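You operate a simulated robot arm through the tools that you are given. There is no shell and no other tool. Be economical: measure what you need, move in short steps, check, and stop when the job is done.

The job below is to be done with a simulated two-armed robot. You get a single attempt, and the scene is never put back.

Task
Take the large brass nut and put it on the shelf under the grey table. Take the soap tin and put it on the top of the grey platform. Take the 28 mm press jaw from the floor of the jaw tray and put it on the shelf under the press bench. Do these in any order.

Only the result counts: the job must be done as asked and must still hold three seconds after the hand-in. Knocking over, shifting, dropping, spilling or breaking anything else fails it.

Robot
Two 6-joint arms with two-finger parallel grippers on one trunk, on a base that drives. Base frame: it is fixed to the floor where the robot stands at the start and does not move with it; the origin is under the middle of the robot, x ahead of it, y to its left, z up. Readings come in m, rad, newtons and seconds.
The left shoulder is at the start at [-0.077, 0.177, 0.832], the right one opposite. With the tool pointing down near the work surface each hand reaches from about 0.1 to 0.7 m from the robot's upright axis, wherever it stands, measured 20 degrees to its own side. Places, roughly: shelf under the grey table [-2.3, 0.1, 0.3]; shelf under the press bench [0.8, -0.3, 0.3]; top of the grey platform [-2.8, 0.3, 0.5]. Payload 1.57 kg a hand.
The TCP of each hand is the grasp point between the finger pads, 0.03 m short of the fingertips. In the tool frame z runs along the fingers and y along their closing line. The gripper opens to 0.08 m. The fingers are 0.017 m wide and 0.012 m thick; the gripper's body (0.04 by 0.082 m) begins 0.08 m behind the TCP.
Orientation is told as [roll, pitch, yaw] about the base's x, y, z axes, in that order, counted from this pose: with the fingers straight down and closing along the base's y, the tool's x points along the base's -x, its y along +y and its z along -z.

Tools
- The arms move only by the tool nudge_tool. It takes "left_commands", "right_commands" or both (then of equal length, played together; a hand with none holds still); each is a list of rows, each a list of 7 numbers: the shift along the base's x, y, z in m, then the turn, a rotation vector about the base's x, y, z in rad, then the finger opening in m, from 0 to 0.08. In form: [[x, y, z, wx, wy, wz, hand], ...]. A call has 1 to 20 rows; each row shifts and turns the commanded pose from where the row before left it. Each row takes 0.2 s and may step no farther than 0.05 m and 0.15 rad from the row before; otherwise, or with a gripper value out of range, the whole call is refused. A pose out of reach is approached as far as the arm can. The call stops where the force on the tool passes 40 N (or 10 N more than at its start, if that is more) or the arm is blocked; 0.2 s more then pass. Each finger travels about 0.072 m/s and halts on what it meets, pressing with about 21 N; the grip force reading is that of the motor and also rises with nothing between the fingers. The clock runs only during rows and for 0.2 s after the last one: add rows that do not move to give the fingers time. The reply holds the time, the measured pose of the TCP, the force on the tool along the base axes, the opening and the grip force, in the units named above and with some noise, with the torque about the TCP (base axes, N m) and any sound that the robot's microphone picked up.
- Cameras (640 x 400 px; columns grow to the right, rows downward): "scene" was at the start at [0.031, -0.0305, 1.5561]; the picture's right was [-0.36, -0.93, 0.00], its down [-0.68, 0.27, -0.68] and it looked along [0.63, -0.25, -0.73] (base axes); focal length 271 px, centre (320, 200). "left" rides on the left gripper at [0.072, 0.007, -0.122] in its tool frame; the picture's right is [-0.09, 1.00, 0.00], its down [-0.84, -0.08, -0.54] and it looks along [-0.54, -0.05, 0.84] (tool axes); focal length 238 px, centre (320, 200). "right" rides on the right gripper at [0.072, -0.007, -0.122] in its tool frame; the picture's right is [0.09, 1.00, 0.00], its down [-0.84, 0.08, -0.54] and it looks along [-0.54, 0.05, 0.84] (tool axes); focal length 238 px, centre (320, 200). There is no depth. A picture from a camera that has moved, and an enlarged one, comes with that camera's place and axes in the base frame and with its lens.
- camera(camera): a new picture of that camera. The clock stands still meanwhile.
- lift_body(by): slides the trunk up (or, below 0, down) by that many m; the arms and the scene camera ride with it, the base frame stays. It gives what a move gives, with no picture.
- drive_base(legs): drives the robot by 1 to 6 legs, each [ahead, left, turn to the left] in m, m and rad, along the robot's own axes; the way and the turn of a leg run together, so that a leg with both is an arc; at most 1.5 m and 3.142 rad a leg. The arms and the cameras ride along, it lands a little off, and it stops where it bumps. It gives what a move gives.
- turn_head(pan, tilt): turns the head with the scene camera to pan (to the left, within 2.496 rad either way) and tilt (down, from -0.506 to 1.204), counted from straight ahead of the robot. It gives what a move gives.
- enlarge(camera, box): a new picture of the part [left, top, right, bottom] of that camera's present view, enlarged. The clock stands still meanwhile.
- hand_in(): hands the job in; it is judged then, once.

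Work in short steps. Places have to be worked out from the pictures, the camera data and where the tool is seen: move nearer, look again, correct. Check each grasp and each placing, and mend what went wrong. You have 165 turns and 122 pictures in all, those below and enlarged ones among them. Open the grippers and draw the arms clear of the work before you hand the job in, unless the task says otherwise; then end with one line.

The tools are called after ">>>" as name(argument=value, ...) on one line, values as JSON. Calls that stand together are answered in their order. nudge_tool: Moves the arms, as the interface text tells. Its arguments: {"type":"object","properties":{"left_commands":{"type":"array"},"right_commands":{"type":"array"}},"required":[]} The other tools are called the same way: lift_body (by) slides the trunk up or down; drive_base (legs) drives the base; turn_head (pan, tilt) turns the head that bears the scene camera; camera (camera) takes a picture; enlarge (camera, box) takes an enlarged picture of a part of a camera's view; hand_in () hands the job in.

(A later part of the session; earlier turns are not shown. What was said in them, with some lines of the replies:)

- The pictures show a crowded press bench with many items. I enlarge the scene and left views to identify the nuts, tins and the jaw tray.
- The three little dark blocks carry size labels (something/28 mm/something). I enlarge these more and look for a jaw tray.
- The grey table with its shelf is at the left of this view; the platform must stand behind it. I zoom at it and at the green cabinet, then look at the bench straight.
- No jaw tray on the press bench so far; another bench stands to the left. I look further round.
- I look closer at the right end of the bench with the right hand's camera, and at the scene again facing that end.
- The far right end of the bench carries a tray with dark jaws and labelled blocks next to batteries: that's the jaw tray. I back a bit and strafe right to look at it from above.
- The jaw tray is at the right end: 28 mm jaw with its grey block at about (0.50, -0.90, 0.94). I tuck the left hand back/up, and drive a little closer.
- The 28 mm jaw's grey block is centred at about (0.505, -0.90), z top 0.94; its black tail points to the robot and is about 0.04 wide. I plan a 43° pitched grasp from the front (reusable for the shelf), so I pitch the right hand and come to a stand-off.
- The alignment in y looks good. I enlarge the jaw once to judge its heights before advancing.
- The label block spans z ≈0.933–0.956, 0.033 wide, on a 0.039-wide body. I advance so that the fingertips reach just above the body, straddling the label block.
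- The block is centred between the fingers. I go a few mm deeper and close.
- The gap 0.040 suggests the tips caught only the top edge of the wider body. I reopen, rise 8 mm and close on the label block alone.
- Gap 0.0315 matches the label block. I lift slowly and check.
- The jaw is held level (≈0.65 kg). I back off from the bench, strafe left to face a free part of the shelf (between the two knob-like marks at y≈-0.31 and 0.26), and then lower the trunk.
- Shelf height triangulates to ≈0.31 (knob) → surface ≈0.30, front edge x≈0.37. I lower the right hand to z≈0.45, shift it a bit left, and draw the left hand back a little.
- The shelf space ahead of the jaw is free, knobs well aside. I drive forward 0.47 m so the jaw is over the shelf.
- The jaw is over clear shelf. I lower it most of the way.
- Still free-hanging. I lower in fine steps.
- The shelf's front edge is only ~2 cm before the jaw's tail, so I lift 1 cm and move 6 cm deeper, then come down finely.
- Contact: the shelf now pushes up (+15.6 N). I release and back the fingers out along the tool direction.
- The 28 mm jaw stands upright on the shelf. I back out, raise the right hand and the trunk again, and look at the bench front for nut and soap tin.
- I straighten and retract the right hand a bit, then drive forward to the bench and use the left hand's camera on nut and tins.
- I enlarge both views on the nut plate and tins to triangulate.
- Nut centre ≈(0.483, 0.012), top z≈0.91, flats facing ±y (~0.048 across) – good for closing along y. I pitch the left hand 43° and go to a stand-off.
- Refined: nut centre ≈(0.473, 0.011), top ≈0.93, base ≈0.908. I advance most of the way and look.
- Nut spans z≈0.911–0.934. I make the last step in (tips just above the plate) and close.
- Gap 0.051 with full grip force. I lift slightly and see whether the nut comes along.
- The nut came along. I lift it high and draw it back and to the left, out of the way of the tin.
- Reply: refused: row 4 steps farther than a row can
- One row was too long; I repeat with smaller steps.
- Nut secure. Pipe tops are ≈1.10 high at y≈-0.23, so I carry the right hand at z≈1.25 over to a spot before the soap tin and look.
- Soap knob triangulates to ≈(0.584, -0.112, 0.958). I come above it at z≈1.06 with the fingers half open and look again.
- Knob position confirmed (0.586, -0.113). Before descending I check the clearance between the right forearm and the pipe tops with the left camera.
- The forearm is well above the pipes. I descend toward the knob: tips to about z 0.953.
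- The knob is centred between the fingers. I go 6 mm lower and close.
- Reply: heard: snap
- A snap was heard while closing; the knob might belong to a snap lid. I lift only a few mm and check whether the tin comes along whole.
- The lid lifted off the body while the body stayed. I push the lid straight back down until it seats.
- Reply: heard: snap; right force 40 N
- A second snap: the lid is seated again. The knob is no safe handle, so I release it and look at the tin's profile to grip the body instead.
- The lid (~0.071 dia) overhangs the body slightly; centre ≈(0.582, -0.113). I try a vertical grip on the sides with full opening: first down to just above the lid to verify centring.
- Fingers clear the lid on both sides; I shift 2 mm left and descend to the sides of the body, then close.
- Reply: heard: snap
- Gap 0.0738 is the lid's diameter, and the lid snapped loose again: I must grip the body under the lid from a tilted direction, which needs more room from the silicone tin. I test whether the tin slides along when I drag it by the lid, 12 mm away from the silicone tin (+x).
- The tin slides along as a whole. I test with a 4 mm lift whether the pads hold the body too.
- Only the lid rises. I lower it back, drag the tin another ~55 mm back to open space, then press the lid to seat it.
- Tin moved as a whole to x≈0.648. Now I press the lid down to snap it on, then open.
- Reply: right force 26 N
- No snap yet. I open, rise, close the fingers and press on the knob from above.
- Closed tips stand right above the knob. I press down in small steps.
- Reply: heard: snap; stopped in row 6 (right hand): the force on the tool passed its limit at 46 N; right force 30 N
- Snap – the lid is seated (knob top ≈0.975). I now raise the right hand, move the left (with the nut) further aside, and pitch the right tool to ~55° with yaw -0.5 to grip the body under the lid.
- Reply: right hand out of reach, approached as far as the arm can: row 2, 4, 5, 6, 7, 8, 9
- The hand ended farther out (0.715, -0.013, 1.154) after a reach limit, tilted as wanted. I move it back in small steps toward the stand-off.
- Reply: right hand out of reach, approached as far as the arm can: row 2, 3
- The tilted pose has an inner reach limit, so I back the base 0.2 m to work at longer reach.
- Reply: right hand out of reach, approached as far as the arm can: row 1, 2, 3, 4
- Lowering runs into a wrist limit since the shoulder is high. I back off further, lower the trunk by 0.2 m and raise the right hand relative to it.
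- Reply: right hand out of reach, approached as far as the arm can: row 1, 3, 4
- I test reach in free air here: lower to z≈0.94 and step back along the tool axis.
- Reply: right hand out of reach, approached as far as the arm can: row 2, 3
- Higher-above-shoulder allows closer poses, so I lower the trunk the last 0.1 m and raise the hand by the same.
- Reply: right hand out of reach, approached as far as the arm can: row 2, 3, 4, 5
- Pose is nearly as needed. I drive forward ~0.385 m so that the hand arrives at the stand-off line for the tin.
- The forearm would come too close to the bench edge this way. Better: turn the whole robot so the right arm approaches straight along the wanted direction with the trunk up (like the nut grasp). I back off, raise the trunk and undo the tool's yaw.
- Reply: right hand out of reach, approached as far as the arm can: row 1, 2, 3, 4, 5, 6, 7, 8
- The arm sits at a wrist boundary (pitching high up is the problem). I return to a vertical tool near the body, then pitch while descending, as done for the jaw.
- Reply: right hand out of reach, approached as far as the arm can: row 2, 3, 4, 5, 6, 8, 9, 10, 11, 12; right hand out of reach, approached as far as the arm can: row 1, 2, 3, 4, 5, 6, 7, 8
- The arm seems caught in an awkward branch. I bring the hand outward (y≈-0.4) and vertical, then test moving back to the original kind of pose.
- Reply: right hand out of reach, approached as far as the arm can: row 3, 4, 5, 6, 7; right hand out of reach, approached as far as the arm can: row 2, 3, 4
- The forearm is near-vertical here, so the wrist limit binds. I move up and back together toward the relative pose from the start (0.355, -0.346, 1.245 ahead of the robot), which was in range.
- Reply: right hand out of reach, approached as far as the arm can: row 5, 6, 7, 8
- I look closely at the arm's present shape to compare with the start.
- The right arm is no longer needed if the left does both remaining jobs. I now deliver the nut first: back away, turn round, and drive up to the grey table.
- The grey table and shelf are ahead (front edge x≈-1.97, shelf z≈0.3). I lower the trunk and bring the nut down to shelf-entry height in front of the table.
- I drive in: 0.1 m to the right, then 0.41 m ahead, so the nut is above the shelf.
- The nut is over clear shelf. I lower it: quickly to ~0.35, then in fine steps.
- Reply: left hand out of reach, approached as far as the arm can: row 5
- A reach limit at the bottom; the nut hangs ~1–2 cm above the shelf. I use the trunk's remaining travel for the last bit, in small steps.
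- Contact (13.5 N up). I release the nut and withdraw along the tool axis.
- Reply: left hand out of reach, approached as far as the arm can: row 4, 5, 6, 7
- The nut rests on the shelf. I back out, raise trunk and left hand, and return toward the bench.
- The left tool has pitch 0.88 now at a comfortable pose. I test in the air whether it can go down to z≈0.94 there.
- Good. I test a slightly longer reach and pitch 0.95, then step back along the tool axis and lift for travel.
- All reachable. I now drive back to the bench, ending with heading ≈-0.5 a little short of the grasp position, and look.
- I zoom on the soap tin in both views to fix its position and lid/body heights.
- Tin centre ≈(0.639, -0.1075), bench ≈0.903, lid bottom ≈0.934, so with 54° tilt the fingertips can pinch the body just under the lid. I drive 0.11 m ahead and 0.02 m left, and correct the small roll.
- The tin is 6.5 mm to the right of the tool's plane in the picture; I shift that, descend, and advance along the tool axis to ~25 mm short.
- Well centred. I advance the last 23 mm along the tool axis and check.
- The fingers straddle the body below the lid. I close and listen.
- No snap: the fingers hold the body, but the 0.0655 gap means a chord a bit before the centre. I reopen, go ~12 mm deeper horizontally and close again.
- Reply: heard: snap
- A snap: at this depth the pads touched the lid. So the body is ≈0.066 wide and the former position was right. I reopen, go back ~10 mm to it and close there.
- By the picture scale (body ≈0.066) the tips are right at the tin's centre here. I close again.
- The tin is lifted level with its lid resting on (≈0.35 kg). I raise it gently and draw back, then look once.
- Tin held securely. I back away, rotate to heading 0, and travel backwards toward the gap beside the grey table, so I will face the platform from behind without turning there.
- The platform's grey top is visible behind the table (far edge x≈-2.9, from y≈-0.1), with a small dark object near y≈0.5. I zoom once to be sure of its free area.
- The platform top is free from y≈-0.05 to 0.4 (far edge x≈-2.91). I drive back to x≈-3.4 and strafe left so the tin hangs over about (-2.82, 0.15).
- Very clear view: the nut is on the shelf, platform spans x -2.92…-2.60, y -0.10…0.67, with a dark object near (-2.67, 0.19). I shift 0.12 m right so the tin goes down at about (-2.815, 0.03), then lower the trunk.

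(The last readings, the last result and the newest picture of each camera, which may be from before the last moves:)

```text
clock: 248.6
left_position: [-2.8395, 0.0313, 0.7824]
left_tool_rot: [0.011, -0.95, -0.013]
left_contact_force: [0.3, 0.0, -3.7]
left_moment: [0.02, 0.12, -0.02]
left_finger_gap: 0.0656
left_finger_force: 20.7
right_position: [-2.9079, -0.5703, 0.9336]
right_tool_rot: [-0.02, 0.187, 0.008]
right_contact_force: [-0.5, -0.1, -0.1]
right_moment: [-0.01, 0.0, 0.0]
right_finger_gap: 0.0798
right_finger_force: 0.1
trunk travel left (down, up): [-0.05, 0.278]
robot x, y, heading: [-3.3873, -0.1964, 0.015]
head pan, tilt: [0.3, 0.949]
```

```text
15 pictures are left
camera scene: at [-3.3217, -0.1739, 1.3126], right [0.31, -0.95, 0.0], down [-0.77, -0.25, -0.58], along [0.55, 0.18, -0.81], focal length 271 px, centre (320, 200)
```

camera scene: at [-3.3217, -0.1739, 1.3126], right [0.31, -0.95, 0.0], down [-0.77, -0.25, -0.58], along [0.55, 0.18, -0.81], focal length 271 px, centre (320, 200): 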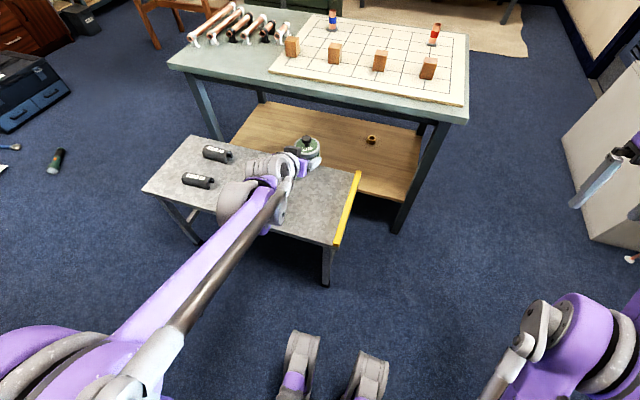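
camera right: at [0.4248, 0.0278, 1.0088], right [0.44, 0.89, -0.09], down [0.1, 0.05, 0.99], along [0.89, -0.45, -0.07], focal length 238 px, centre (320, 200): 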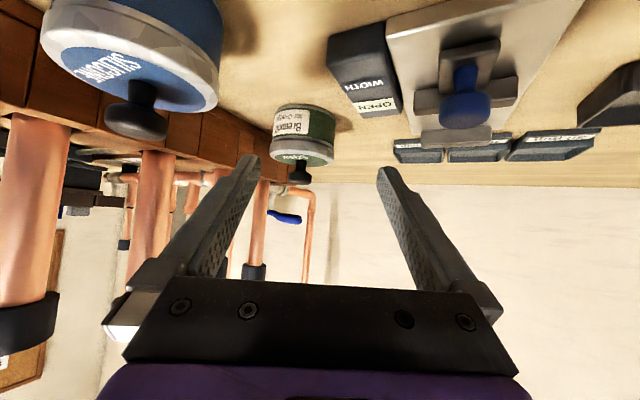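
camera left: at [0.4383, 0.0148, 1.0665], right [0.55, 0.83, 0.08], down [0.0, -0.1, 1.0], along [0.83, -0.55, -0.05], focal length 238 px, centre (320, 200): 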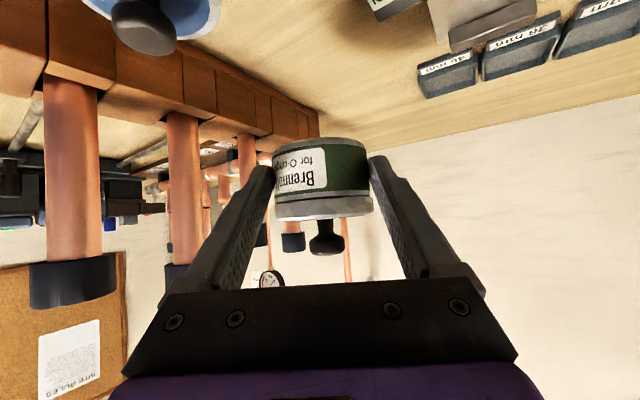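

The tin hangs over free platform. I lower the hand toward the top.

>>> nudge_tool(left_commands=[[0, 0, -0.03, 0, 0, 0, 0.05], [0, 0, -0.03, 0, 0, 0, 0.05], [0, 0, -0.03, 0, 0, 0, 0.05], [0, 0, -0.03, 0, 0, 0, 0.05], [0, 0, -0.03, 0, 0, 0, 0.05], [0, 0, -0.03, 0, 0, 0, 0.05], [0, 0, -0.02, 0, 0, 0, 0.05], [0, 0, 0, 0, 0, 0, 0.05]])

>>> camera(camera="left")

```text
clock: 250.4
left_position: [-2.8406, 0.0294, 0.5815]
left_tool_rot: [0.012, -0.95, -0.013]
left_contact_force: [0.6, -0.6, -3.2]
left_moment: [0.0, 0.11, 0.01]
left_finger_gap: 0.0653
left_finger_force: 21.4
right_position: [-2.908, -0.5707, 0.9335]
right_tool_rot: [-0.021, 0.186, 0.007]
right_contact_force: [0.4, 0.7, -0.2]
right_moment: [0.04, -0.01, 0.02]
right_finger_gap: 0.0799
right_finger_force: 0.1
trunk travel left (down, up): [-0.05, 0.278]
robot x, y, heading: [-3.3872, -0.1985, 0.011]
head pan, tilt: [0.3, 0.949]
```

```text
14 pictures are left
camera left: at [-2.9805, 0.0375, 0.5947], right [0.06, 0.99, 0.08], down [0.05, -0.08, 1.0], along [1.0, -0.05, -0.05], focal length 238 px, centre (320, 200)
```

left: 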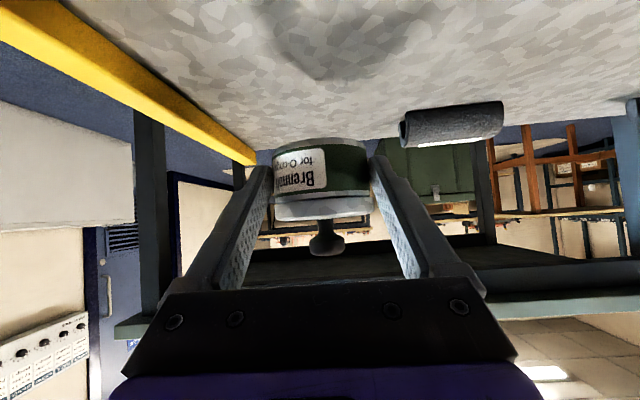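

Still clear. I lower further with fine final steps.

>>> nudge_tool(left_commands=[[0, 0, -0.02, 0, 0, 0, 0.05], [0, 0, -0.012, 0, 0, 0, 0.05], [0, 0, -0.008, 0, 0, 0, 0.05], [0, 0, -0.004, 0, 0, 0, 0.05], [0, 0, -0.003, 0, 0, 0, 0.05], [0, 0, -0.003, 0, 0, 0, 0.05], [0, 0, -0.003, 0, 0, 0, 0.05]])

```text
clock: 252.0
left_position: [-2.8391, 0.0299, 0.5297]
left_tool_rot: [0.013, -0.95, -0.013]
left_contact_force: [-0.6, 0.0, -3.6]
left_moment: [0.01, 0.13, -0.03]
left_finger_gap: 0.0655
left_finger_force: 20.7
right_position: [-2.9073, -0.5691, 0.934]
right_tool_rot: [-0.021, 0.186, 0.009]
right_contact_force: [0.2, -0.7, 0.7]
right_moment: [0.04, -0.02, 0.01]
right_finger_gap: 0.0802
right_finger_force: 0.0
trunk travel left (down, up): [-0.05, 0.278]
robot x, y, heading: [-3.3868, -0.1934, 0.013]
head pan, tilt: [0.3, 0.949]
```

>>> nudge_tool(left_commands=[[0, 0, -0.003, 0, 0, 0, 0.05], [0, 0, -0.003, 0, 0, 0, 0.05], [0, 0, -0.003, 0, 0, 0, 0.05]])

>>> enlarge(camera="left", box=[220, 80, 420, 220])

```text
clock: 252.8
left_position: [-2.8401, 0.0299, 0.5208]
left_tool_rot: [0.013, -0.949, -0.012]
left_contact_force: [0.0, -0.2, -3.2]
left_moment: [0.01, 0.13, -0.03]
left_finger_gap: 0.0651
left_finger_force: 21.6
right_position: [-2.9075, -0.5697, 0.9342]
right_tool_rot: [-0.021, 0.187, 0.008]
right_contact_force: [-0.2, 0.4, -0.1]
right_moment: [0.0, 0.0, 0.0]
right_finger_gap: 0.08
right_finger_force: 0.1
trunk travel left (down, up): [-0.05, 0.278]
robot x, y, heading: [-3.3874, -0.1936, 0.008]
head pan, tilt: [0.3, 0.949]
```

```text
2.86 times, centred on (320, 150) of left
camera zoom: at [-2.9806, 0.0384, 0.535], right [0.06, 0.99, 0.08], down [0.05, -0.08, 1.0], along [1.0, -0.05, -0.05], focal length 681 px, centre (320, 343)
```

zoom: 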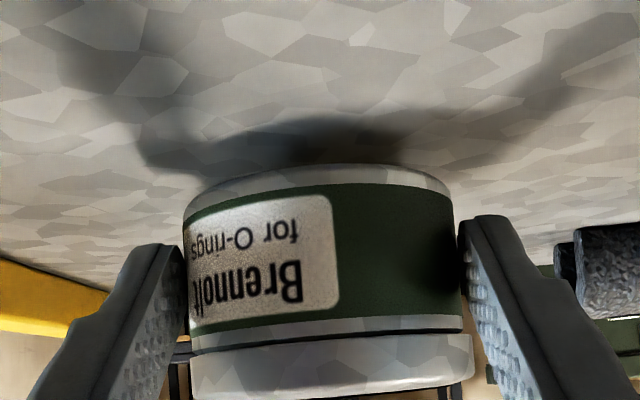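

Shadow shows about a centimetre left. I continue down in 3 mm steps.

>>> nudge_tool(left_commands=[[0, 0, -0.003, 0, 0, 0, 0.05], [0, 0, -0.003, 0, 0, 0, 0.05], [0, 0, -0.002, 0, 0, 0, 0.05], [0, 0, -0.002, 0, 0, 0, 0.05]])

```text
clock: 253.8
left_position: [-2.8402, 0.0307, 0.5115]
left_tool_rot: [0.013, -0.952, -0.011]
left_contact_force: [1.2, -1.8, 1.7]
left_moment: [-0.04, -0.29, -0.05]
left_finger_gap: 0.0655
left_finger_force: 21.1
right_position: [-2.9077, -0.5708, 0.9328]
right_tool_rot: [-0.022, 0.185, 0.01]
right_contact_force: [-0.2, 0.0, -0.3]
right_moment: [0.0, 0.0, 0.01]
right_finger_gap: 0.0795
right_finger_force: 0.0
trunk travel left (down, up): [-0.05, 0.278]
robot x, y, heading: [-3.3869, -0.1929, 0.017]
head pan, tilt: [0.3, 0.949]
```

Contact begins (force turned upward). One more millimetre, then release and back out along the tool axis.

>>> nudge_tool(left_commands=[[0, 0, -0.0015, 0, 0, 0, 0.05], [0, 0, 0, 0, 0, 0, 0.05]])

>>> nudge_tool(left_commands=[[0, 0, 0, 0, 0, 0, 0.07], [0, 0, 0, 0, 0, 0, 0.08], [0, 0, 0, 0, 0, 0, 0.08], [-0.012, 0, 0.008, 0, 0, 0, 0.08], [-0.016, 0, 0.0115, 0, 0, 0, 0.08], [-0.024, 0, 0.017, 0, 0, 0, 0.08], [-0.024, 0, 0.017, 0, 0, 0, 0.08], [0, 0, 0, 0, 0, 0, 0.08]])

>>> camera(camera="left")

```text
clock: 254.4
left_position: [-2.8391, 0.031, 0.5116]
left_tool_rot: [0.013, -0.95, -0.014]
left_contact_force: [2.4, -4.2, 13.7]
left_moment: [-0.12, -0.45, -0.13]
left_finger_gap: 0.0653
left_finger_force: 20.9
right_position: [-2.9079, -0.5708, 0.9337]
right_tool_rot: [-0.02, 0.184, 0.009]
right_contact_force: [-0.1, 0.4, -0.1]
right_moment: [0.0, 0.03, 0.04]
right_finger_gap: 0.08
right_finger_force: 0.0
trunk travel left (down, up): [-0.05, 0.278]
robot x, y, heading: [-3.3885, -0.1982, 0.014]
head pan, tilt: [0.3, 0.949]
```

```text
clock: 256.2
left_position: [-2.9158, 0.0312, 0.5636]
left_tool_rot: [0.013, -0.951, -0.015]
left_contact_force: [-0.6, 0.6, -0.2]
left_moment: [0.02, 0.04, 0.04]
left_finger_gap: 0.0802
left_finger_force: 0.1
right_position: [-2.908, -0.5712, 0.9335]
right_tool_rot: [-0.021, 0.184, 0.009]
right_contact_force: [0.1, -0.7, 0.4]
right_moment: [-0.01, -0.03, -0.02]
right_finger_gap: 0.0802
right_finger_force: 0.0
trunk travel left (down, up): [-0.05, 0.278]
robot x, y, heading: [-3.39, -0.1939, 0.012]
head pan, tilt: [0.3, 0.949]
```

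```text
12 pictures are left
camera left: at [-3.0569, 0.0375, 0.5783], right [0.06, 0.99, 0.08], down [0.05, -0.08, 1.0], along [1.0, -0.05, -0.05], focal length 238 px, centre (320, 200)
```

left: 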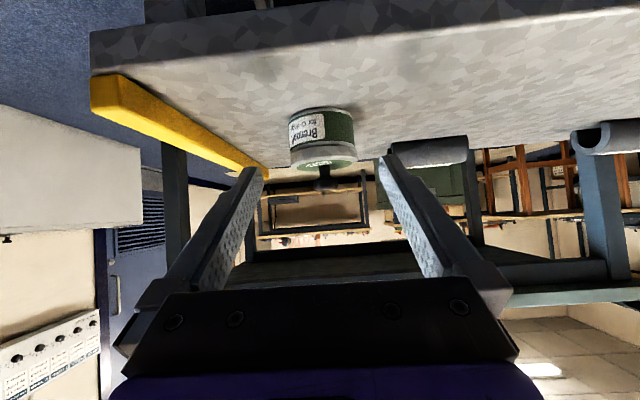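

The tin stands on the platform. The lid's last sound was a snap at the deep grip, so I'll press it shut: raise the hand, turn the tool vertical, close the fingers and go above the knob.

>>> nudge_tool(left_commands=[[-0.01, 0, 0.04, 0, 0, 0, 0.08], [0, 0, 0.04, 0, 0, 0, 0.06], [0, 0, 0.04, 0, 0.15, 0, 0.03], [0, 0, 0.03, 0, 0.15, 0, 0.0], [0, 0, 0, 0, 0.15, 0, 0.0], [0, 0, 0, 0, 0.15, 0, 0.0], [0.01, 0, 0, 0, 0.15, 0, 0.0], [0.01, 0, 0, 0, 0.15, 0, 0.0], [0.02, 0, 0, 0, 0.05, 0, 0], [0.03, 0, 0, 0, 0, 0, 0], [0, 0, 0, 0, 0, 0, 0]])

>>> camera(camera="left")

```text
clock: 258.6
left_position: [-2.8567, 0.0316, 0.7127]
left_tool_rot: [0.003, 0.001, -0.007]
left_contact_force: [-0.6, -0.3, -0.1]
left_moment: [-0.02, 0.02, -0.01]
left_finger_gap: 0.0
left_finger_force: 21.1
right_position: [-2.9079, -0.5695, 0.9334]
right_tool_rot: [-0.021, 0.185, 0.008]
right_contact_force: [0.0, -0.1, -0.1]
right_moment: [-0.01, 0.02, 0.01]
right_finger_gap: 0.0801
right_finger_force: 0.0
trunk travel left (down, up): [-0.05, 0.278]
robot x, y, heading: [-3.3883, -0.1959, 0.012]
head pan, tilt: [0.3, 0.949]
```

```text
11 pictures are left
camera left: at [-2.9272, 0.0385, 0.836], right [0.1, 0.99, 0.0], down [0.84, -0.08, 0.54], along [0.54, -0.05, -0.84], focal length 238 px, centre (320, 200)
```

left: 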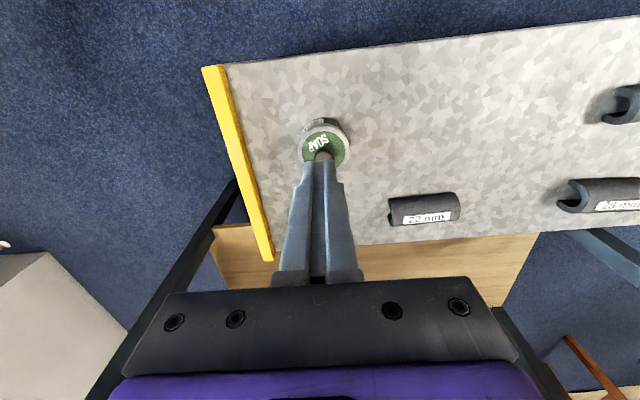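

Knob at ≈(-2.811, 0.030). I move over it and lower to ~2 cm above, then check.

>>> nudge_tool(left_commands=[[0.023, -0.0005, -0.035, 0, 0, 0, 0], [0.022, -0.0005, -0.035, 0, 0, 0, 0], [0, 0, -0.03, 0, 0, 0, 0], [0, 0, 0, 0, 0, 0, 0]])

>>> enlarge(camera="left", box=[240, 60, 400, 200])

```text
clock: 259.6
left_position: [-2.8114, 0.0297, 0.6133]
left_tool_rot: [0.002, 0.001, -0.007]
left_contact_force: [0.4, 0.2, -0.3]
left_moment: [0.01, 0.02, 0.0]
left_finger_gap: 0.0003
left_finger_force: 20.9
right_position: [-2.9063, -0.5711, 0.9338]
right_tool_rot: [-0.021, 0.187, 0.009]
right_contact_force: [-0.2, -0.1, 0.0]
right_moment: [-0.02, -0.03, 0.04]
right_finger_gap: 0.0799
right_finger_force: 0.0
trunk travel left (down, up): [-0.05, 0.278]
robot x, y, heading: [-3.3885, -0.1964, 0.011]
head pan, tilt: [0.3, 0.949]
```

```text
2.86 times, centred on (320, 130) of left
camera zoom: at [-2.8827, 0.0371, 0.7361], right [0.1, 0.99, 0.0], down [0.84, -0.08, 0.54], along [0.54, -0.05, -0.84], focal length 681 px, centre (320, 400)
```

zoom: 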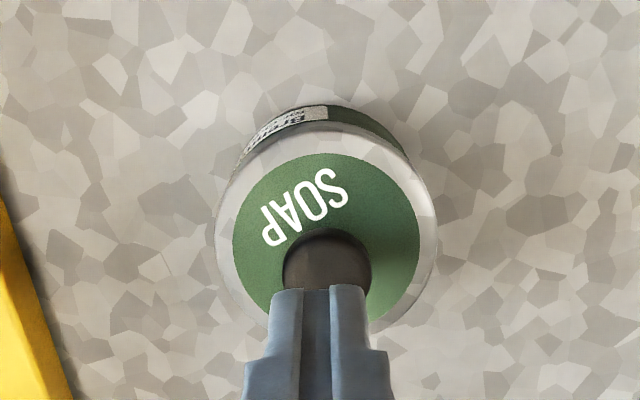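

Aligned. I press down gently until the lid seats.

>>> nudge_tool(left_commands=[[0.001, 0.002, -0.022, 0, 0, 0, 0], [0, 0, -0.004, 0, 0, 0, 0], [0, 0, -0.003, 0, 0, 0, 0], [0, 0, -0.003, 0, 0, 0, 0], [0, 0, -0.003, 0, 0, 0, 0], [0, 0, -0.003, 0, 0, 0, 0], [0, 0, -0.003, 0, 0, 0, 0]])

```text
clock: 260.7
left_position: [-2.8093, 0.0312, 0.5845]
left_tool_rot: [0.002, -0.001, -0.007]
left_contact_force: [-1.9, -0.5, 24.1]
left_moment: [0.01, 0.07, -0.01]
left_finger_gap: 0.0003
left_finger_force: 21.3
right_position: [-2.9097, -0.5715, 0.9341]
right_tool_rot: [-0.022, 0.185, 0.008]
right_contact_force: [-0.2, -0.7, -0.3]
right_moment: [-0.02, -0.04, -0.03]
right_finger_gap: 0.0796
right_finger_force: 0.0
trunk travel left (down, up): [-0.05, 0.278]
robot x, y, heading: [-3.388, -0.1977, 0.014]
head pan, tilt: [0.3, 0.949]
stopped in row 5 (left hand): the force on the tool passed its limit at 45 N (the readings are from after the stop); the commanded pose is now the measured one
```

No snap at 45 N; probably the lid is already seated, but I press once more to be sure.

>>> nudge_tool(left_commands=[[0, 0, -0.002, 0, 0, 0, 0], [0, 0, -0.002, 0, 0, 0, 0], [0, 0, -0.002, 0, 0, 0, 0], [0, 0, -0.002, 0, 0, 0, 0]])

>>> nudge_tool(left_commands=[[0, 0, 0.01, 0, 0, 0, 0], [0, 0, 0.02, 0, 0, 0, 0], [-0.01, 0, 0.03, 0, 0, 0, 0], [-0.03, 0, 0.03, 0, 0, 0, 0], [-0.04, 0, 0.02, 0, 0, 0, 0], [-0.04, 0, 0.02, 0, 0, 0, 0.04]])

>>> enlarge(camera="left", box=[240, 40, 400, 160])

```text
clock: 261.1
left_position: [-2.8099, 0.0315, 0.5847]
left_tool_rot: [0.002, -0.003, -0.008]
left_contact_force: [-3.0, -1.2, 26.2]
left_moment: [-0.1, 0.14, 0.01]
left_finger_gap: 0.0001
left_finger_force: 20.8
right_position: [-2.9089, -0.57, 0.9334]
right_tool_rot: [-0.021, 0.185, 0.009]
right_contact_force: [0.2, -0.4, 0.1]
right_moment: [-0.04, 0.0, 0.04]
right_finger_gap: 0.0801
right_finger_force: 0.1
trunk travel left (down, up): [-0.05, 0.278]
robot x, y, heading: [-3.387, -0.1954, 0.013]
head pan, tilt: [0.3, 0.949]
stopped in row 1 (left hand): the force on the tool passed its limit at 44 N (the readings are from after the stop); the commanded pose is now the measured one
```

```text
clock: 262.5
left_position: [-2.9292, 0.0302, 0.7125]
left_tool_rot: [0.001, -0.004, -0.009]
left_contact_force: [0.1, -0.6, 0.2]
left_moment: [0.0, 0.01, 0.0]
left_finger_gap: 0.0399
left_finger_force: 0.0
right_position: [-2.9085, -0.5703, 0.9341]
right_tool_rot: [-0.021, 0.184, 0.008]
right_contact_force: [0.1, 0.1, 0.2]
right_moment: [0.01, 0.02, -0.04]
right_finger_gap: 0.08
right_finger_force: 0.1
trunk travel left (down, up): [-0.05, 0.278]
robot x, y, heading: [-3.3841, -0.1945, 0.015]
head pan, tilt: [0.3, 0.949]
heard: snap
```

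```text
3.33 times, centred on (320, 100) of left
camera zoom: at [-3.0011, 0.0381, 0.8355], right [0.1, 1.0, 0.0], down [0.83, -0.08, 0.54], along [0.54, -0.05, -0.84], focal length 794 px, centre (320, 533)
```

zoom: 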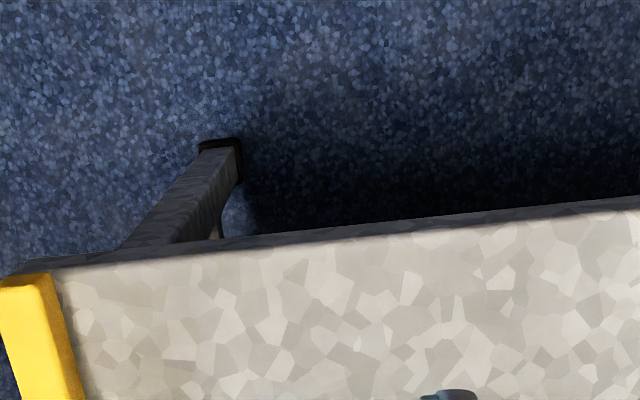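

A snap was heard right after the press; the fingers only rested on top, so that should be the lid seating. I look at the tin from the scene camera to verify.

>>> enlarge(camera="scene", box=[230, 100, 390, 230])

>>> camera(camera="left")

```text
3.08 times, centred on (310, 165) of scene
camera zoom: at [-3.3226, -0.1741, 1.3126], right [0.31, -0.95, 0.0], down [-0.77, -0.25, -0.58], along [0.55, 0.18, -0.81], focal length 834 px, centre (351, 308)
```

zoom: 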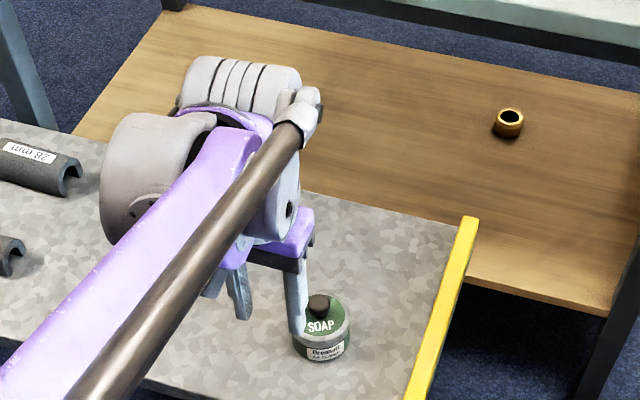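

```text
7 pictures are left
camera left: at [-3.0011, 0.0381, 0.8355], right [0.1, 1.0, 0.0], down [0.83, -0.08, 0.54], along [0.54, -0.05, -0.84], focal length 238 px, centre (320, 200)
```

left: 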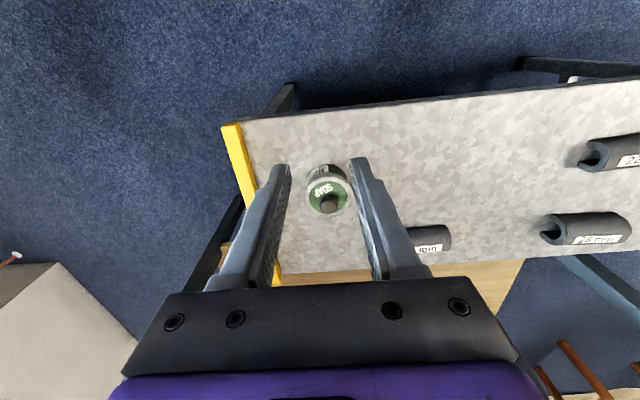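

The tin stands whole on the platform with its lid on. I raise and draw the left hand back, clear of the platform, and take a last look.

>>> nudge_tool(left_commands=[[0, 0, 0.04, 0, 0, 0, 0.06], [0, 0, 0.04, 0, 0, 0, 0.08], [-0.02, 0, 0.04, 0, 0, 0, 0.08], [-0.03, 0.02, 0.03, 0, 0, 0, 0.08], [-0.04, 0.02, 0, 0, 0, 0, 0.08], [-0.04, 0.02, 0, 0, 0, 0, 0.08], [0, 0, 0, 0, 0, 0, 0.08]])

>>> drive_base(legs=[[-0.1, 0, 0]])

>>> enlarge(camera="scene", box=[220, 80, 420, 230])

```text
clock: 264.1
left_position: [-3.0601, 0.0925, 0.863]
left_tool_rot: [0.002, -0.002, -0.006]
left_contact_force: [0.2, -0.5, 0.7]
left_moment: [0.02, -0.02, 0.02]
left_finger_gap: 0.0802
left_finger_force: 0.1
right_position: [-2.9074, -0.57, 0.9344]
right_tool_rot: [-0.02, 0.186, 0.007]
right_contact_force: [0.0, -0.5, -0.1]
right_moment: [0.0, -0.01, 0.0]
right_finger_gap: 0.0799
right_finger_force: 0.0
trunk travel left (down, up): [-0.05, 0.278]
robot x, y, heading: [-3.3822, -0.199, 0.011]
head pan, tilt: [0.3, 0.949]
```

```text
clock: 265.3
left_position: [-3.1584, 0.0915, 0.8624]
left_tool_rot: [0.002, -0.003, -0.005]
left_contact_force: [-0.3, 0.4, 0.1]
left_moment: [-0.02, -0.05, 0.05]
left_finger_gap: 0.08
left_finger_force: 0.0
right_position: [-3.0054, -0.5711, 0.9335]
right_tool_rot: [-0.022, 0.184, 0.009]
right_contact_force: [-0.1, 0.3, 0.2]
right_moment: [-0.02, -0.03, 0.05]
right_finger_gap: 0.08
right_finger_force: 0.0
trunk travel left (down, up): [-0.05, 0.278]
robot x, y, heading: [-3.483, -0.1971, 0.015]
head pan, tilt: [0.3, 0.949]
```

```text
2.67 times, centred on (320, 155) of scene
camera zoom: at [-3.4198, -0.1752, 1.3126], right [0.31, -0.95, 0.0], down [-0.77, -0.25, -0.58], along [0.55, 0.18, -0.81], focal length 722 px, centre (320, 320)
```

zoom: 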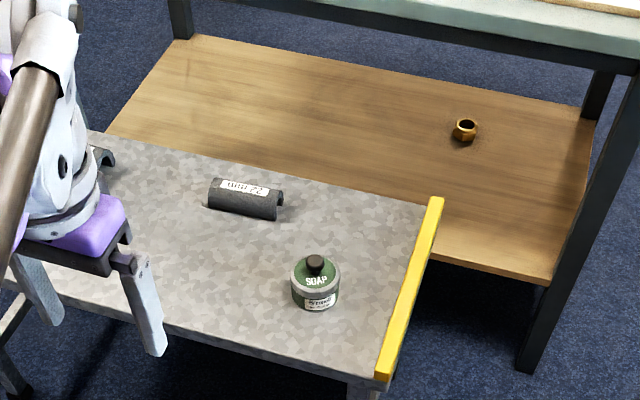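

The tin is on the platform, the nut is on the shelf under the grey table, and the jaw was last seen standing on the shelf under the press bench. Grippers are open and the arms are clear, so I hand in.

>>> hand_in()

```text
The job is handed in.
```

I put the large brass nut on the shelf under the grey table, the soap tin on the grey platform and the 28 mm press jaw on the shelf under the press bench. While I was gripping the tin, its lid snapped loose several times, and I pressed it back on each time. It looked seated when I handed in, but I couldn't test the fit.
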